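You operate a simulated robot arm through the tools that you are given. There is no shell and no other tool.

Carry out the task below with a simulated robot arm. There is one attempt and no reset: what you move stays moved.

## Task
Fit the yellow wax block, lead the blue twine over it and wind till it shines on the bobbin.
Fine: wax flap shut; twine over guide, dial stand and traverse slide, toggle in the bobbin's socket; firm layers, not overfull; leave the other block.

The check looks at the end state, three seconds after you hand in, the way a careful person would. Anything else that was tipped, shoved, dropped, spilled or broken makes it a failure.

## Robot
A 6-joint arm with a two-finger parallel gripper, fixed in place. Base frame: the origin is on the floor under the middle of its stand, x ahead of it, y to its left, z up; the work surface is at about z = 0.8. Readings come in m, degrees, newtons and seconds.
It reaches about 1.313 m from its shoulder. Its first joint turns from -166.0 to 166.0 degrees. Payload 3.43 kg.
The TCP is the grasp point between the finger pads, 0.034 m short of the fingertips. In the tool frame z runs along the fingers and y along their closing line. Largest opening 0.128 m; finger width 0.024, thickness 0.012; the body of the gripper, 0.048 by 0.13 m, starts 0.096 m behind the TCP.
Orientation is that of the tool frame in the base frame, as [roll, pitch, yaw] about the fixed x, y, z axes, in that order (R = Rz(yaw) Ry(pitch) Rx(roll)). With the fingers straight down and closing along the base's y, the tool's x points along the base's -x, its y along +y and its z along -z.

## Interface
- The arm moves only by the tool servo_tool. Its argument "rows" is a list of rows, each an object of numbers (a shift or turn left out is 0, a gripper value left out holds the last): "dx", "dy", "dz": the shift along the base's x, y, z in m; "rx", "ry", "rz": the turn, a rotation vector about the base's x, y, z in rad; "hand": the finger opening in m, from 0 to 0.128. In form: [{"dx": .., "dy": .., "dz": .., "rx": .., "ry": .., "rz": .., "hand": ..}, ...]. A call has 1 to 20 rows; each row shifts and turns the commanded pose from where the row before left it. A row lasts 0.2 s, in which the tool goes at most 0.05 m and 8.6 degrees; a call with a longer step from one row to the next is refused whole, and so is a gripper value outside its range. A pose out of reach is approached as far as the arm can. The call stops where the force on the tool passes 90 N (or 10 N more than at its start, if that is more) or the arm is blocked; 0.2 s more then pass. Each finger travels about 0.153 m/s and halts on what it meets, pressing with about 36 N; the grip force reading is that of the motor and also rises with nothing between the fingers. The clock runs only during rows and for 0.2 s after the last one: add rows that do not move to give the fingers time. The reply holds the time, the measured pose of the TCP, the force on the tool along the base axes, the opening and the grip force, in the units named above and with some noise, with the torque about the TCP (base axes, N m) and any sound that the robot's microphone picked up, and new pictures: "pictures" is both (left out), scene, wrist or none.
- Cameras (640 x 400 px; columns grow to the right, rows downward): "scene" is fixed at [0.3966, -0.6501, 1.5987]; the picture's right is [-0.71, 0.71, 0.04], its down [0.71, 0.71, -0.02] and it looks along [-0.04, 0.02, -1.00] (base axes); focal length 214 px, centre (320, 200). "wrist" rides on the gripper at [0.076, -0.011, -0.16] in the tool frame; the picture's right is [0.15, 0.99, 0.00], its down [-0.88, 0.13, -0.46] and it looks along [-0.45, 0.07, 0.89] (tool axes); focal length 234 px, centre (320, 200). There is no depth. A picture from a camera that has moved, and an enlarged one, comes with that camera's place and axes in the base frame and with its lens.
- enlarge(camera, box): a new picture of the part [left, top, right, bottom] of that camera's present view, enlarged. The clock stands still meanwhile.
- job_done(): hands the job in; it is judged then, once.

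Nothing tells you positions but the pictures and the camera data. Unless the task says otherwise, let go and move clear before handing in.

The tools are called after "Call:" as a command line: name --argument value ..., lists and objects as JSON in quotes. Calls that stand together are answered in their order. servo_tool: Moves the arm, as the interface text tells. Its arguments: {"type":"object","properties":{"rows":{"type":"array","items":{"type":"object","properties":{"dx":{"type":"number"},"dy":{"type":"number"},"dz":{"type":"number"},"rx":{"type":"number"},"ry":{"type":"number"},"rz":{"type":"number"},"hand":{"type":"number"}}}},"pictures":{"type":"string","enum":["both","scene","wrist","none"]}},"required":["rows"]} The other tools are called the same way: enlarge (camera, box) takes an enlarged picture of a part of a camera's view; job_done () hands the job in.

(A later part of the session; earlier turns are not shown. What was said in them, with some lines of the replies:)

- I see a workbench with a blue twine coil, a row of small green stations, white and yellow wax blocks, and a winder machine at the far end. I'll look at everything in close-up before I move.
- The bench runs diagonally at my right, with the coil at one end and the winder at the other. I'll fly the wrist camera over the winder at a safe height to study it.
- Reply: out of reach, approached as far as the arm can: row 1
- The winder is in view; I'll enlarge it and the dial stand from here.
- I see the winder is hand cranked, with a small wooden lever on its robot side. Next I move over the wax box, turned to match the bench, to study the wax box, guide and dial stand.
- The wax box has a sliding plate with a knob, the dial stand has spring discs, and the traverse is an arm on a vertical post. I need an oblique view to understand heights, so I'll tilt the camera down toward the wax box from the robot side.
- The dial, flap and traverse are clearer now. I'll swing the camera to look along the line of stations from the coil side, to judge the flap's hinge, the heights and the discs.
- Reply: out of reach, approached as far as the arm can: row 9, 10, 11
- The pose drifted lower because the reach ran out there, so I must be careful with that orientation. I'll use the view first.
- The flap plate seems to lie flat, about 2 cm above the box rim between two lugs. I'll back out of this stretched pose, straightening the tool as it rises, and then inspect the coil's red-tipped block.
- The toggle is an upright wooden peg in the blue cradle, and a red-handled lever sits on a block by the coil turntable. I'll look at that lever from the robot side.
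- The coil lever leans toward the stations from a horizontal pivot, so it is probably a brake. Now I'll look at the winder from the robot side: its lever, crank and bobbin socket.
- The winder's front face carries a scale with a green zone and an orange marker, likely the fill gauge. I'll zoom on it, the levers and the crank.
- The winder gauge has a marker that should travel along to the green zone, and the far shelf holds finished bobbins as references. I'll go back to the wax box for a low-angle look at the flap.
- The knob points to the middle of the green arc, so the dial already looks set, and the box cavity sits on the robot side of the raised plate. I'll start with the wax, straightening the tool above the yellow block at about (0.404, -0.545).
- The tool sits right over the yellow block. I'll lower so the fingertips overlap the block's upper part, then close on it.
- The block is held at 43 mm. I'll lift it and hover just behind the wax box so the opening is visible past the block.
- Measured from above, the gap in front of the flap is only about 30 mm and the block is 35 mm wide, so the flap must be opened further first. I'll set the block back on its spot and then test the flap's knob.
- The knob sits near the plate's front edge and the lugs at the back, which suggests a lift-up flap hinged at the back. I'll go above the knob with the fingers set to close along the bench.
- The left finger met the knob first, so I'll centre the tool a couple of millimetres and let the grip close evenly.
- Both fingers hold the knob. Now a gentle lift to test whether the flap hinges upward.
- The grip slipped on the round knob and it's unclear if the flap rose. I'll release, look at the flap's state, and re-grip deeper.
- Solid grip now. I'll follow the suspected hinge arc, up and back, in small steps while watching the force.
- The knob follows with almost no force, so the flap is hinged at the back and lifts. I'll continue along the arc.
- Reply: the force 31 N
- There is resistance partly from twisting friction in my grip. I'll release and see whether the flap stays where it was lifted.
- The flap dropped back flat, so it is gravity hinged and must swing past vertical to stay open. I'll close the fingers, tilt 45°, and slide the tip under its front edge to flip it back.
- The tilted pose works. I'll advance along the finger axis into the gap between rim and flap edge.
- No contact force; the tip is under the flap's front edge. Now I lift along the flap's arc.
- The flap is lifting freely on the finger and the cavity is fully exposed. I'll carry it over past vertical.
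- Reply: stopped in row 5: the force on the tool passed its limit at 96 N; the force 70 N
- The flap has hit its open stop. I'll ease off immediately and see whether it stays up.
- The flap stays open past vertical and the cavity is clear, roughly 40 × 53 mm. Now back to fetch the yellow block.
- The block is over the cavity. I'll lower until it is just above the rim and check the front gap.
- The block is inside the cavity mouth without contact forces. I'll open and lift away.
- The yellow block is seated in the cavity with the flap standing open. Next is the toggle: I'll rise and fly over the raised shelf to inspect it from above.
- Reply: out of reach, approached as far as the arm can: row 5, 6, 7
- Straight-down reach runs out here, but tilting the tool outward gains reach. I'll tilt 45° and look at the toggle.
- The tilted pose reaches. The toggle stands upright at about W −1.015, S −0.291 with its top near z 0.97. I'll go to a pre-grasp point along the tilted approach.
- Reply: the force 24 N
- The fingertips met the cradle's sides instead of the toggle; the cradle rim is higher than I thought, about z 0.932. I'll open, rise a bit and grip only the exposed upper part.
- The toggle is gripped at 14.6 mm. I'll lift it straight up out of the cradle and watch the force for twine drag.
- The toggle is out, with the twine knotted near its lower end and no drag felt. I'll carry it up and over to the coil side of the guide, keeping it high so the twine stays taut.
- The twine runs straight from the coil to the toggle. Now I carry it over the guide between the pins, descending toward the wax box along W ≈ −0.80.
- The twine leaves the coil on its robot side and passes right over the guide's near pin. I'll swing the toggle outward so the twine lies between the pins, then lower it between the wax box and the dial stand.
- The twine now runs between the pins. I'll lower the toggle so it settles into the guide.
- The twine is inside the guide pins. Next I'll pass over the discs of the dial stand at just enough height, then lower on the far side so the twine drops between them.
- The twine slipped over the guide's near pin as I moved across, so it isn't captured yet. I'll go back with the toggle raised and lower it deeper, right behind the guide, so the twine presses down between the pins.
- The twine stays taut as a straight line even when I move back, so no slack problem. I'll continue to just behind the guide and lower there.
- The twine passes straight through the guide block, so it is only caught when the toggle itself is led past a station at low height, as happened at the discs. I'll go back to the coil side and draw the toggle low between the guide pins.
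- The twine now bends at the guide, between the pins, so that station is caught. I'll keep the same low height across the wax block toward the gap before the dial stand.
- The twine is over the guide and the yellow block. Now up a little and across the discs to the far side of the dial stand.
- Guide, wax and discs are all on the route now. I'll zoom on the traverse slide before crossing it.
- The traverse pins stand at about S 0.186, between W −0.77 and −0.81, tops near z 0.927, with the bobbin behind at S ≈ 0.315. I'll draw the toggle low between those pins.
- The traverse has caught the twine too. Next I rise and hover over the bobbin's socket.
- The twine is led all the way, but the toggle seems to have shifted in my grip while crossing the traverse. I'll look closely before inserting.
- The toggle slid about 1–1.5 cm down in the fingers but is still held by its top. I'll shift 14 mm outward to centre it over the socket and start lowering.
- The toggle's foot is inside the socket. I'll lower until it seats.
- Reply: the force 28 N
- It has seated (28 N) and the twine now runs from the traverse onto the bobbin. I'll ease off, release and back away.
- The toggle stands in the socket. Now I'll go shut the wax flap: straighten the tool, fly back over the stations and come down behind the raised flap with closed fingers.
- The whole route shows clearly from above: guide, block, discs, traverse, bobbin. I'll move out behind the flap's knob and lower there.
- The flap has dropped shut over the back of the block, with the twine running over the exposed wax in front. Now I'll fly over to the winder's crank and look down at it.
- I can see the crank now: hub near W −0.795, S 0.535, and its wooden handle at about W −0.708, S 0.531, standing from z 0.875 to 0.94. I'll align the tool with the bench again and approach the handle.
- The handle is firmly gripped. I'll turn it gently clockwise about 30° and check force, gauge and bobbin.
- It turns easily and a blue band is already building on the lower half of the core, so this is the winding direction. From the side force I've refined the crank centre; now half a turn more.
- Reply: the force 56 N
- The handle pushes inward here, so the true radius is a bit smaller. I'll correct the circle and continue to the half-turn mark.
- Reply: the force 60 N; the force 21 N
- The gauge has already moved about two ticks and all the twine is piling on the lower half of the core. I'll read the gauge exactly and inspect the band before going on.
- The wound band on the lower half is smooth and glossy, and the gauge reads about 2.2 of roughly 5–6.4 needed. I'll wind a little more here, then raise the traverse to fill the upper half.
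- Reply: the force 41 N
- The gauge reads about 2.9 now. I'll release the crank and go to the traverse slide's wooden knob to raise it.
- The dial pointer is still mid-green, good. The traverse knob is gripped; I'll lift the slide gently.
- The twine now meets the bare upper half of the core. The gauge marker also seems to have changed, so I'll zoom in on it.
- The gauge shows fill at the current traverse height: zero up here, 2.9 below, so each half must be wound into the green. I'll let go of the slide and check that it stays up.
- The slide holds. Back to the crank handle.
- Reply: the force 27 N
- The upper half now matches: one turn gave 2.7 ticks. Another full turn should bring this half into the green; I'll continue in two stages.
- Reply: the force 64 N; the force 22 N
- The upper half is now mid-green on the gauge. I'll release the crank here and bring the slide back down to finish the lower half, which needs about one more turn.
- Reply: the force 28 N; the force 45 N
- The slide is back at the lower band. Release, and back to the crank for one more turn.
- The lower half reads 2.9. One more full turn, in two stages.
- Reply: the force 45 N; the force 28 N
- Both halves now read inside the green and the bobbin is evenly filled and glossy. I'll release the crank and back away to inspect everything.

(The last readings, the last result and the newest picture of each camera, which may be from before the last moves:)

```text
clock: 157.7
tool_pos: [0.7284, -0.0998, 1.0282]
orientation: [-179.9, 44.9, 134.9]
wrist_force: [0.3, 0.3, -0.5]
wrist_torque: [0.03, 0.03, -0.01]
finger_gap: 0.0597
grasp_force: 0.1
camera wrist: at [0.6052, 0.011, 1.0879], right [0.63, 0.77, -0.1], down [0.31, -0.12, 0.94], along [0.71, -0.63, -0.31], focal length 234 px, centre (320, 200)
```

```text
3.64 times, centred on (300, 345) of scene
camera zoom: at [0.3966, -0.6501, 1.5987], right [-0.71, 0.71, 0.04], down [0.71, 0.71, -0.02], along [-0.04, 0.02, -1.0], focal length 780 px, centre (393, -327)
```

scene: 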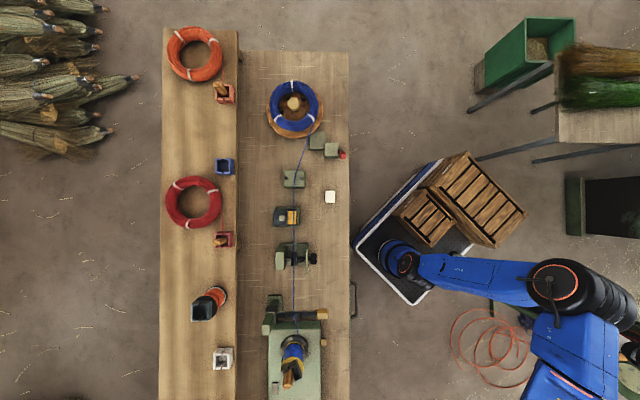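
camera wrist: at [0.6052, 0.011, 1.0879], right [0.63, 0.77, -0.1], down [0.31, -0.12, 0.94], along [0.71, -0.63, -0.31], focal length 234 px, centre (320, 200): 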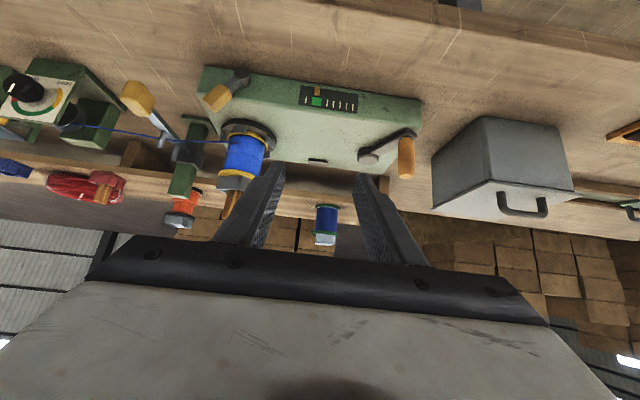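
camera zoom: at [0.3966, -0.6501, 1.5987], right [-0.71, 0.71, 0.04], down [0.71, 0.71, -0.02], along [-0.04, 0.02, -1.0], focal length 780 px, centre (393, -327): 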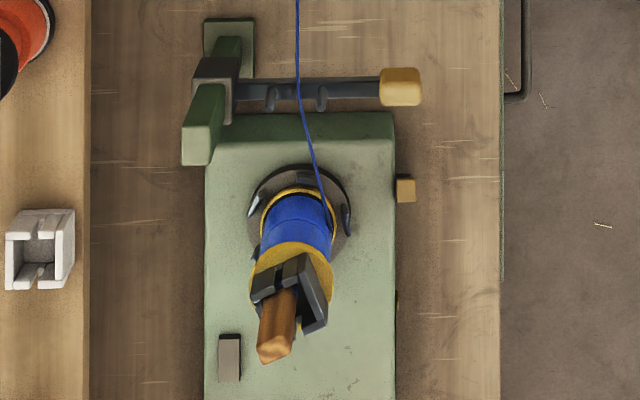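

Call:
enlarge --camera "wrist" --box '[200, 110, 290, 200]'

Call:
enlarge --camera "wrist" --box '[290, 75, 370, 125]'

Call:
enlarge --camera "scene" --box '[255, 140, 355, 290]'

Call:
enlarge --camera "wrist" --box '[300, 190, 350, 260]'

Call:
enlarge --camera "scene" --box '[180, 280, 240, 330]'

```text
4.44 times, centred on (245, 155) of wrist
camera zoom: at [0.6052, 0.011, 1.0879], right [0.63, 0.77, -0.1], down [0.31, -0.12, 0.94], along [0.71, -0.63, -0.31], focal length 1041 px, centre (653, 400)
```

zoom: 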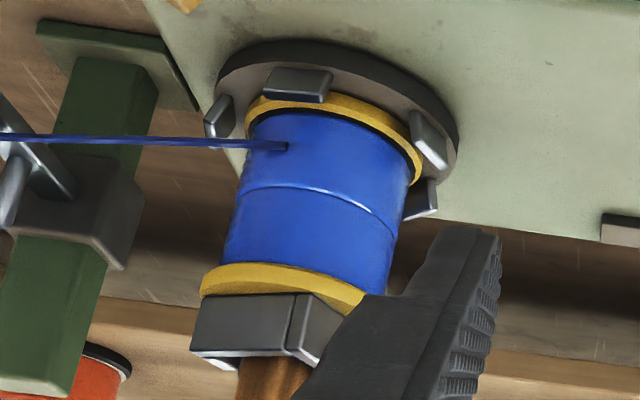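

```text
8.00 times, centred on (330, 100) of wrist
camera zoom: at [0.6052, 0.011, 1.0879], right [0.63, 0.77, -0.1], down [0.31, -0.12, 0.94], along [0.71, -0.63, -0.31], focal length 1873 px, centre (240, 1000)
```

zoom: 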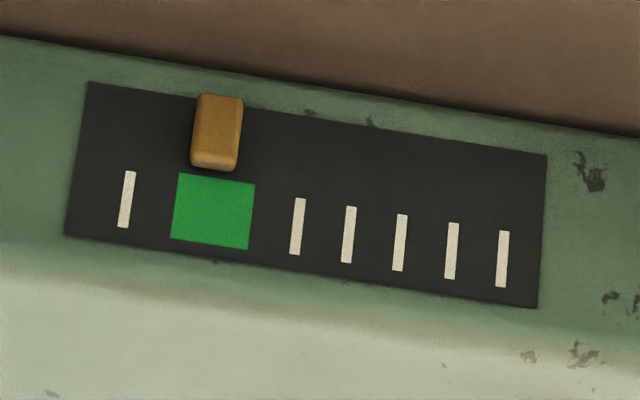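

```text
2.67 times, centred on (305, 215) of scene
camera zoom: at [0.3966, -0.6501, 1.5987], right [-0.71, 0.71, 0.04], down [0.71, 0.71, -0.02], along [-0.04, 0.02, -1.0], focal length 572 px, centre (360, 160)
```

zoom: 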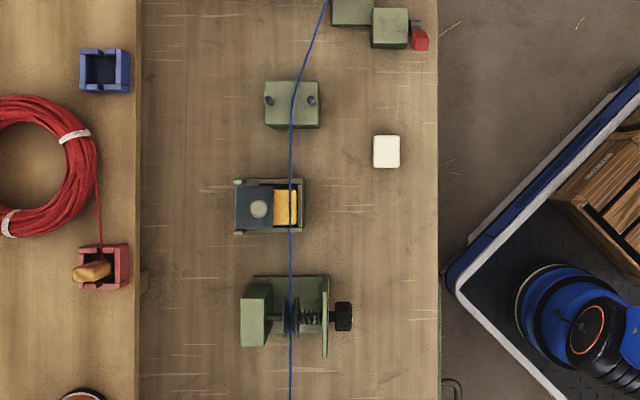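

```text
5.71 times, centred on (325, 225) of wrist
camera zoom: at [0.6052, 0.011, 1.0879], right [0.63, 0.77, -0.1], down [0.31, -0.12, 0.94], along [0.71, -0.63, -0.31], focal length 1338 px, centre (291, 57)
```

zoom: 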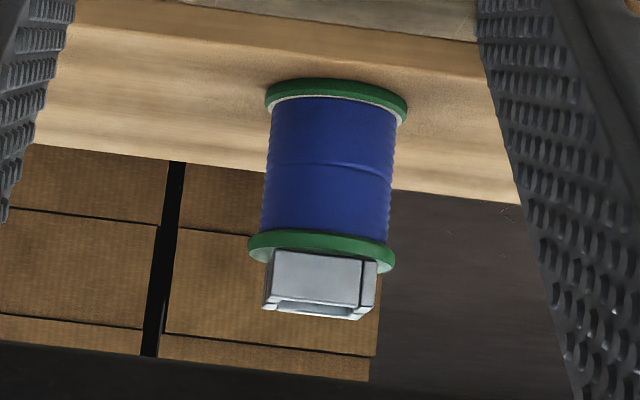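

```text
8.00 times, centred on (210, 305) of scene
camera zoom: at [0.3966, -0.6501, 1.5987], right [-0.71, 0.71, 0.04], down [0.71, 0.71, -0.02], along [-0.04, 0.02, -1.0], focal length 1716 px, centre (1200, -640)
```

zoom: 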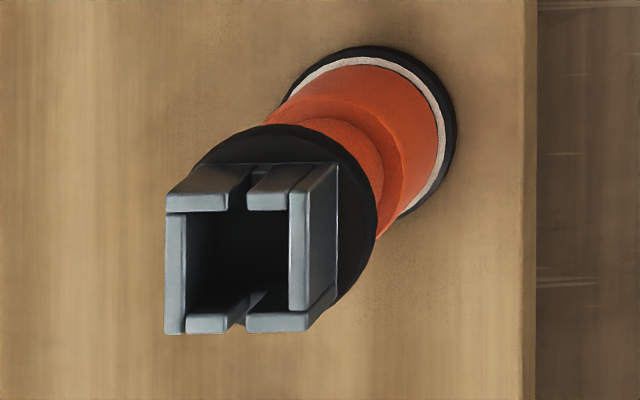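

Both bands are even and glossy, and the marker sits over the middle of the green. I'll move the arm clear, up and back toward the base, and check the wax box and toggle one last time.

Call:
servo_tool --rows '[{"dx": -0.02, "dy": 0.02, "dz": 0.03}, {"dx": -0.035, "dy": -0.02, "dz": 0.02}, {"dx": -0.035, "dy": -0.03, "dz": 0.01}, {"dx": -0.035, "dy": -0.03}, {"dx": -0.035, "dy": -0.03}, {"dx": -0.035, "dy": -0.03}, {"dx": -0.035, "dy": -0.03}, {"dx": -0.035, "dy": -0.03}, {"dx": -0.03, "dy": -0.03}, {}]' --pictures "both"

Call:
enlarge --camera "wrist" --box '[120, 20, 360, 200]'

Call:
enlarge --camera "scene" --box '[240, 70, 360, 200]'

```text
clock: 160.1
tool_pos: [0.5212, -0.2105, 1.0895]
orientation: [179.7, 45.1, 161.9]
wrist_force: [-0.1, -0.5, -0.5]
wrist_torque: [-0.01, -0.01, 0.02]
finger_gap: 0.0602
grasp_force: 0.0
stopped in row 10: the arm was blocked; the commanded pose is now the measured one
camera wrist: at [0.3613, -0.17, 1.1483], right [0.2, 0.97, -0.1], down [0.32, 0.03, 0.95], along [0.92, -0.23, -0.31], focal length 234 px, centre (320, 200)
```

scene: 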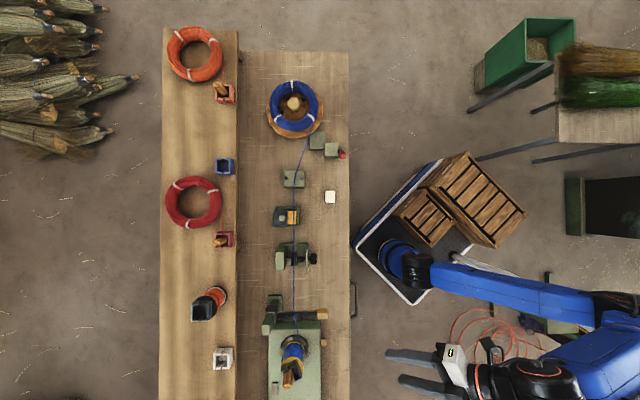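
wrist: 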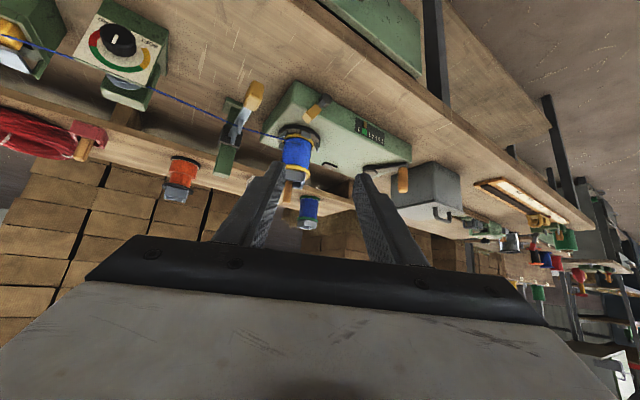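

```text
2.22 times, centred on (240, 110) of wrist
camera zoom: at [0.3613, -0.17, 1.1483], right [0.2, 0.97, -0.1], down [0.32, 0.03, 0.95], along [0.92, -0.23, -0.31], focal length 520 px, centre (498, 400)
```

zoom: 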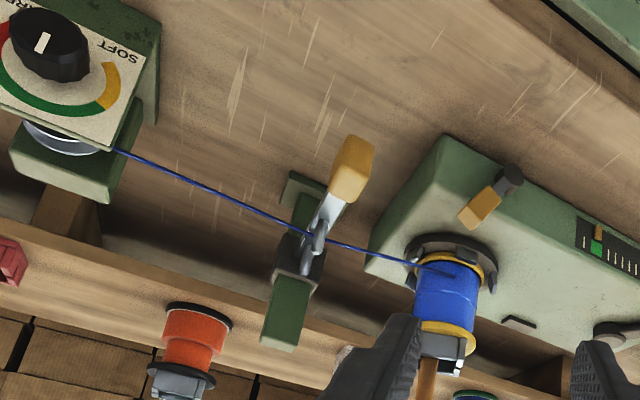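

```text
3.08 times, centred on (300, 135) of scene
camera zoom: at [0.3966, -0.6501, 1.5987], right [-0.71, 0.71, 0.04], down [0.71, 0.71, -0.02], along [-0.04, 0.02, -1.0], focal length 660 px, centre (382, 400)
```

zoom: 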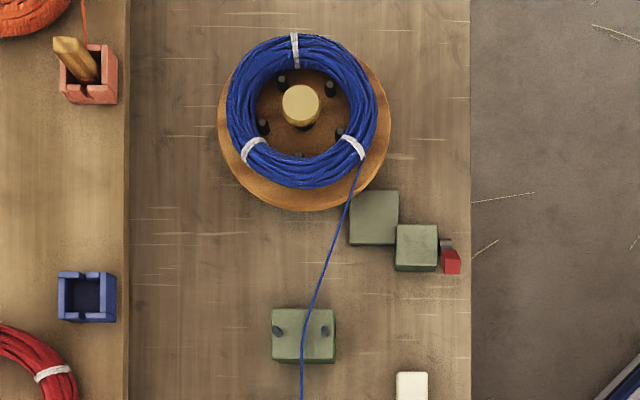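

The route still looks right and the dial pointer is in the green, but the arm met a joint limit while backing off. I'll straighten the tool and rise to a relaxed pose well clear of the bench.

Call:
servo_tool --rows '[{"dx": 0.01, "dz": 0.01, "rx": 0.0407, "ry": 0.1245}, {"dx": 0.01, "dz": 0.01, "rx": 0.0407, "ry": 0.1245}, {"dx": 0.01, "dz": 0.01, "rx": 0.0407, "ry": 0.1245}, {"dz": 0.01, "rx": 0.0407, "ry": 0.1245}, {"dz": 0.01, "rx": 0.0407, "ry": 0.1245}, {"dz": 0.01, "rx": 0.0407, "ry": 0.1245}, {}]' --pictures "both"

Call:
enlarge --camera "scene" --box '[240, 180, 350, 290]'

Call:
enlarge --camera "wrist" --box '[0, 0, 260, 180]'

```text
clock: 161.7
tool_pos: [0.5521, -0.2083, 1.1493]
orientation: [-179.8, -0.1, 161.9]
wrist_force: [-0.9, 0.4, 0.6]
wrist_torque: [0.04, -0.04, 0.01]
finger_gap: 0.0599
grasp_force: 0.2
camera wrist: at [0.4794, -0.1945, 1.3079], right [0.17, 0.99, 0.0], down [0.88, -0.15, 0.46], along [0.45, -0.08, -0.89], focal length 234 px, centre (320, 200)
```

scene: 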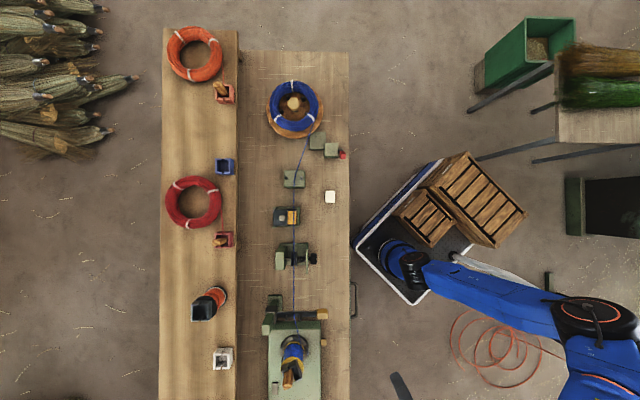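
wrist: 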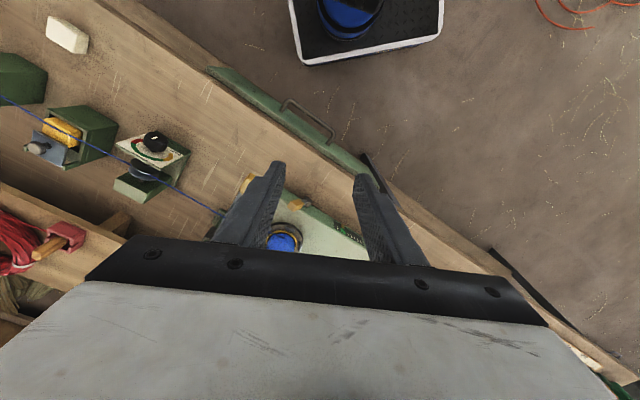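

```text
3.64 times, centred on (295, 235) of scene
camera zoom: at [0.3966, -0.6501, 1.5987], right [-0.71, 0.71, 0.04], down [0.71, 0.71, -0.02], along [-0.04, 0.02, -1.0], focal length 780 px, centre (411, 73)
```

zoom: 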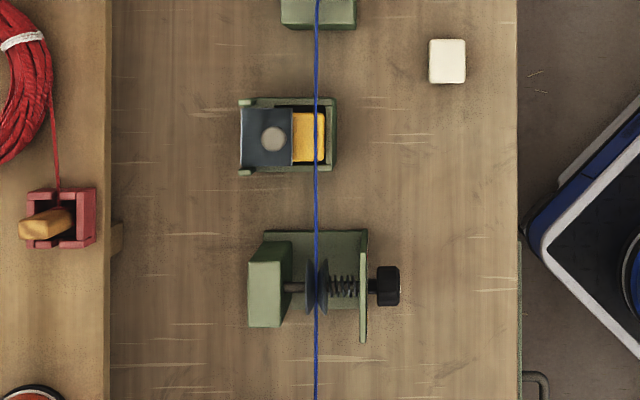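

```text
2.22 times, centred on (130, 90) of wrist
camera zoom: at [0.4794, -0.1945, 1.3079], right [0.17, 0.99, 0.0], down [0.88, -0.15, 0.46], along [0.45, -0.08, -0.89], focal length 520 px, centre (742, 444)
```

zoom: 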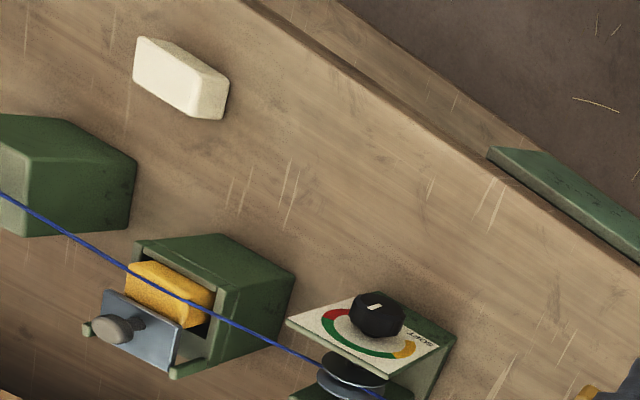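

Everything is in its end state: the block is seated with the flap shut, and the twine runs over guide, wax, dial stand and traverse slide to the toggle in the bobbin's socket. Both layers sit in the green and shine, the white block is untouched and the arm is clear, so I'm handing in.

Call:
job_done

```text
The job is handed in.
```

I've handed in the job. At hand-in everything looked done, though I don't have the check's result yet.

- **Wax:** the yellow block sits in the box and the flap is shut. The white block was left where it was.
- **Twine:** the blue twine runs over the guide, the wax block, the dial stand and the traverse slide. The toggle stands in the bobbin's socket.
- **Winding:** the lower and upper halves of the bobbin are evenly filled and glossy. The winder's gauge read within the green for each half, so it isn't overfull.
- **Tension:** the dial already pointed to the middle of the green, so I left it alone.

My first try at the toggle closed the fingers on the blue cradle. In the later overhead pictures the cradle hadn't moved. I did not touch the red lever by the coil or the small wooden lever on the winder, since the twine and crank moved freely without them.
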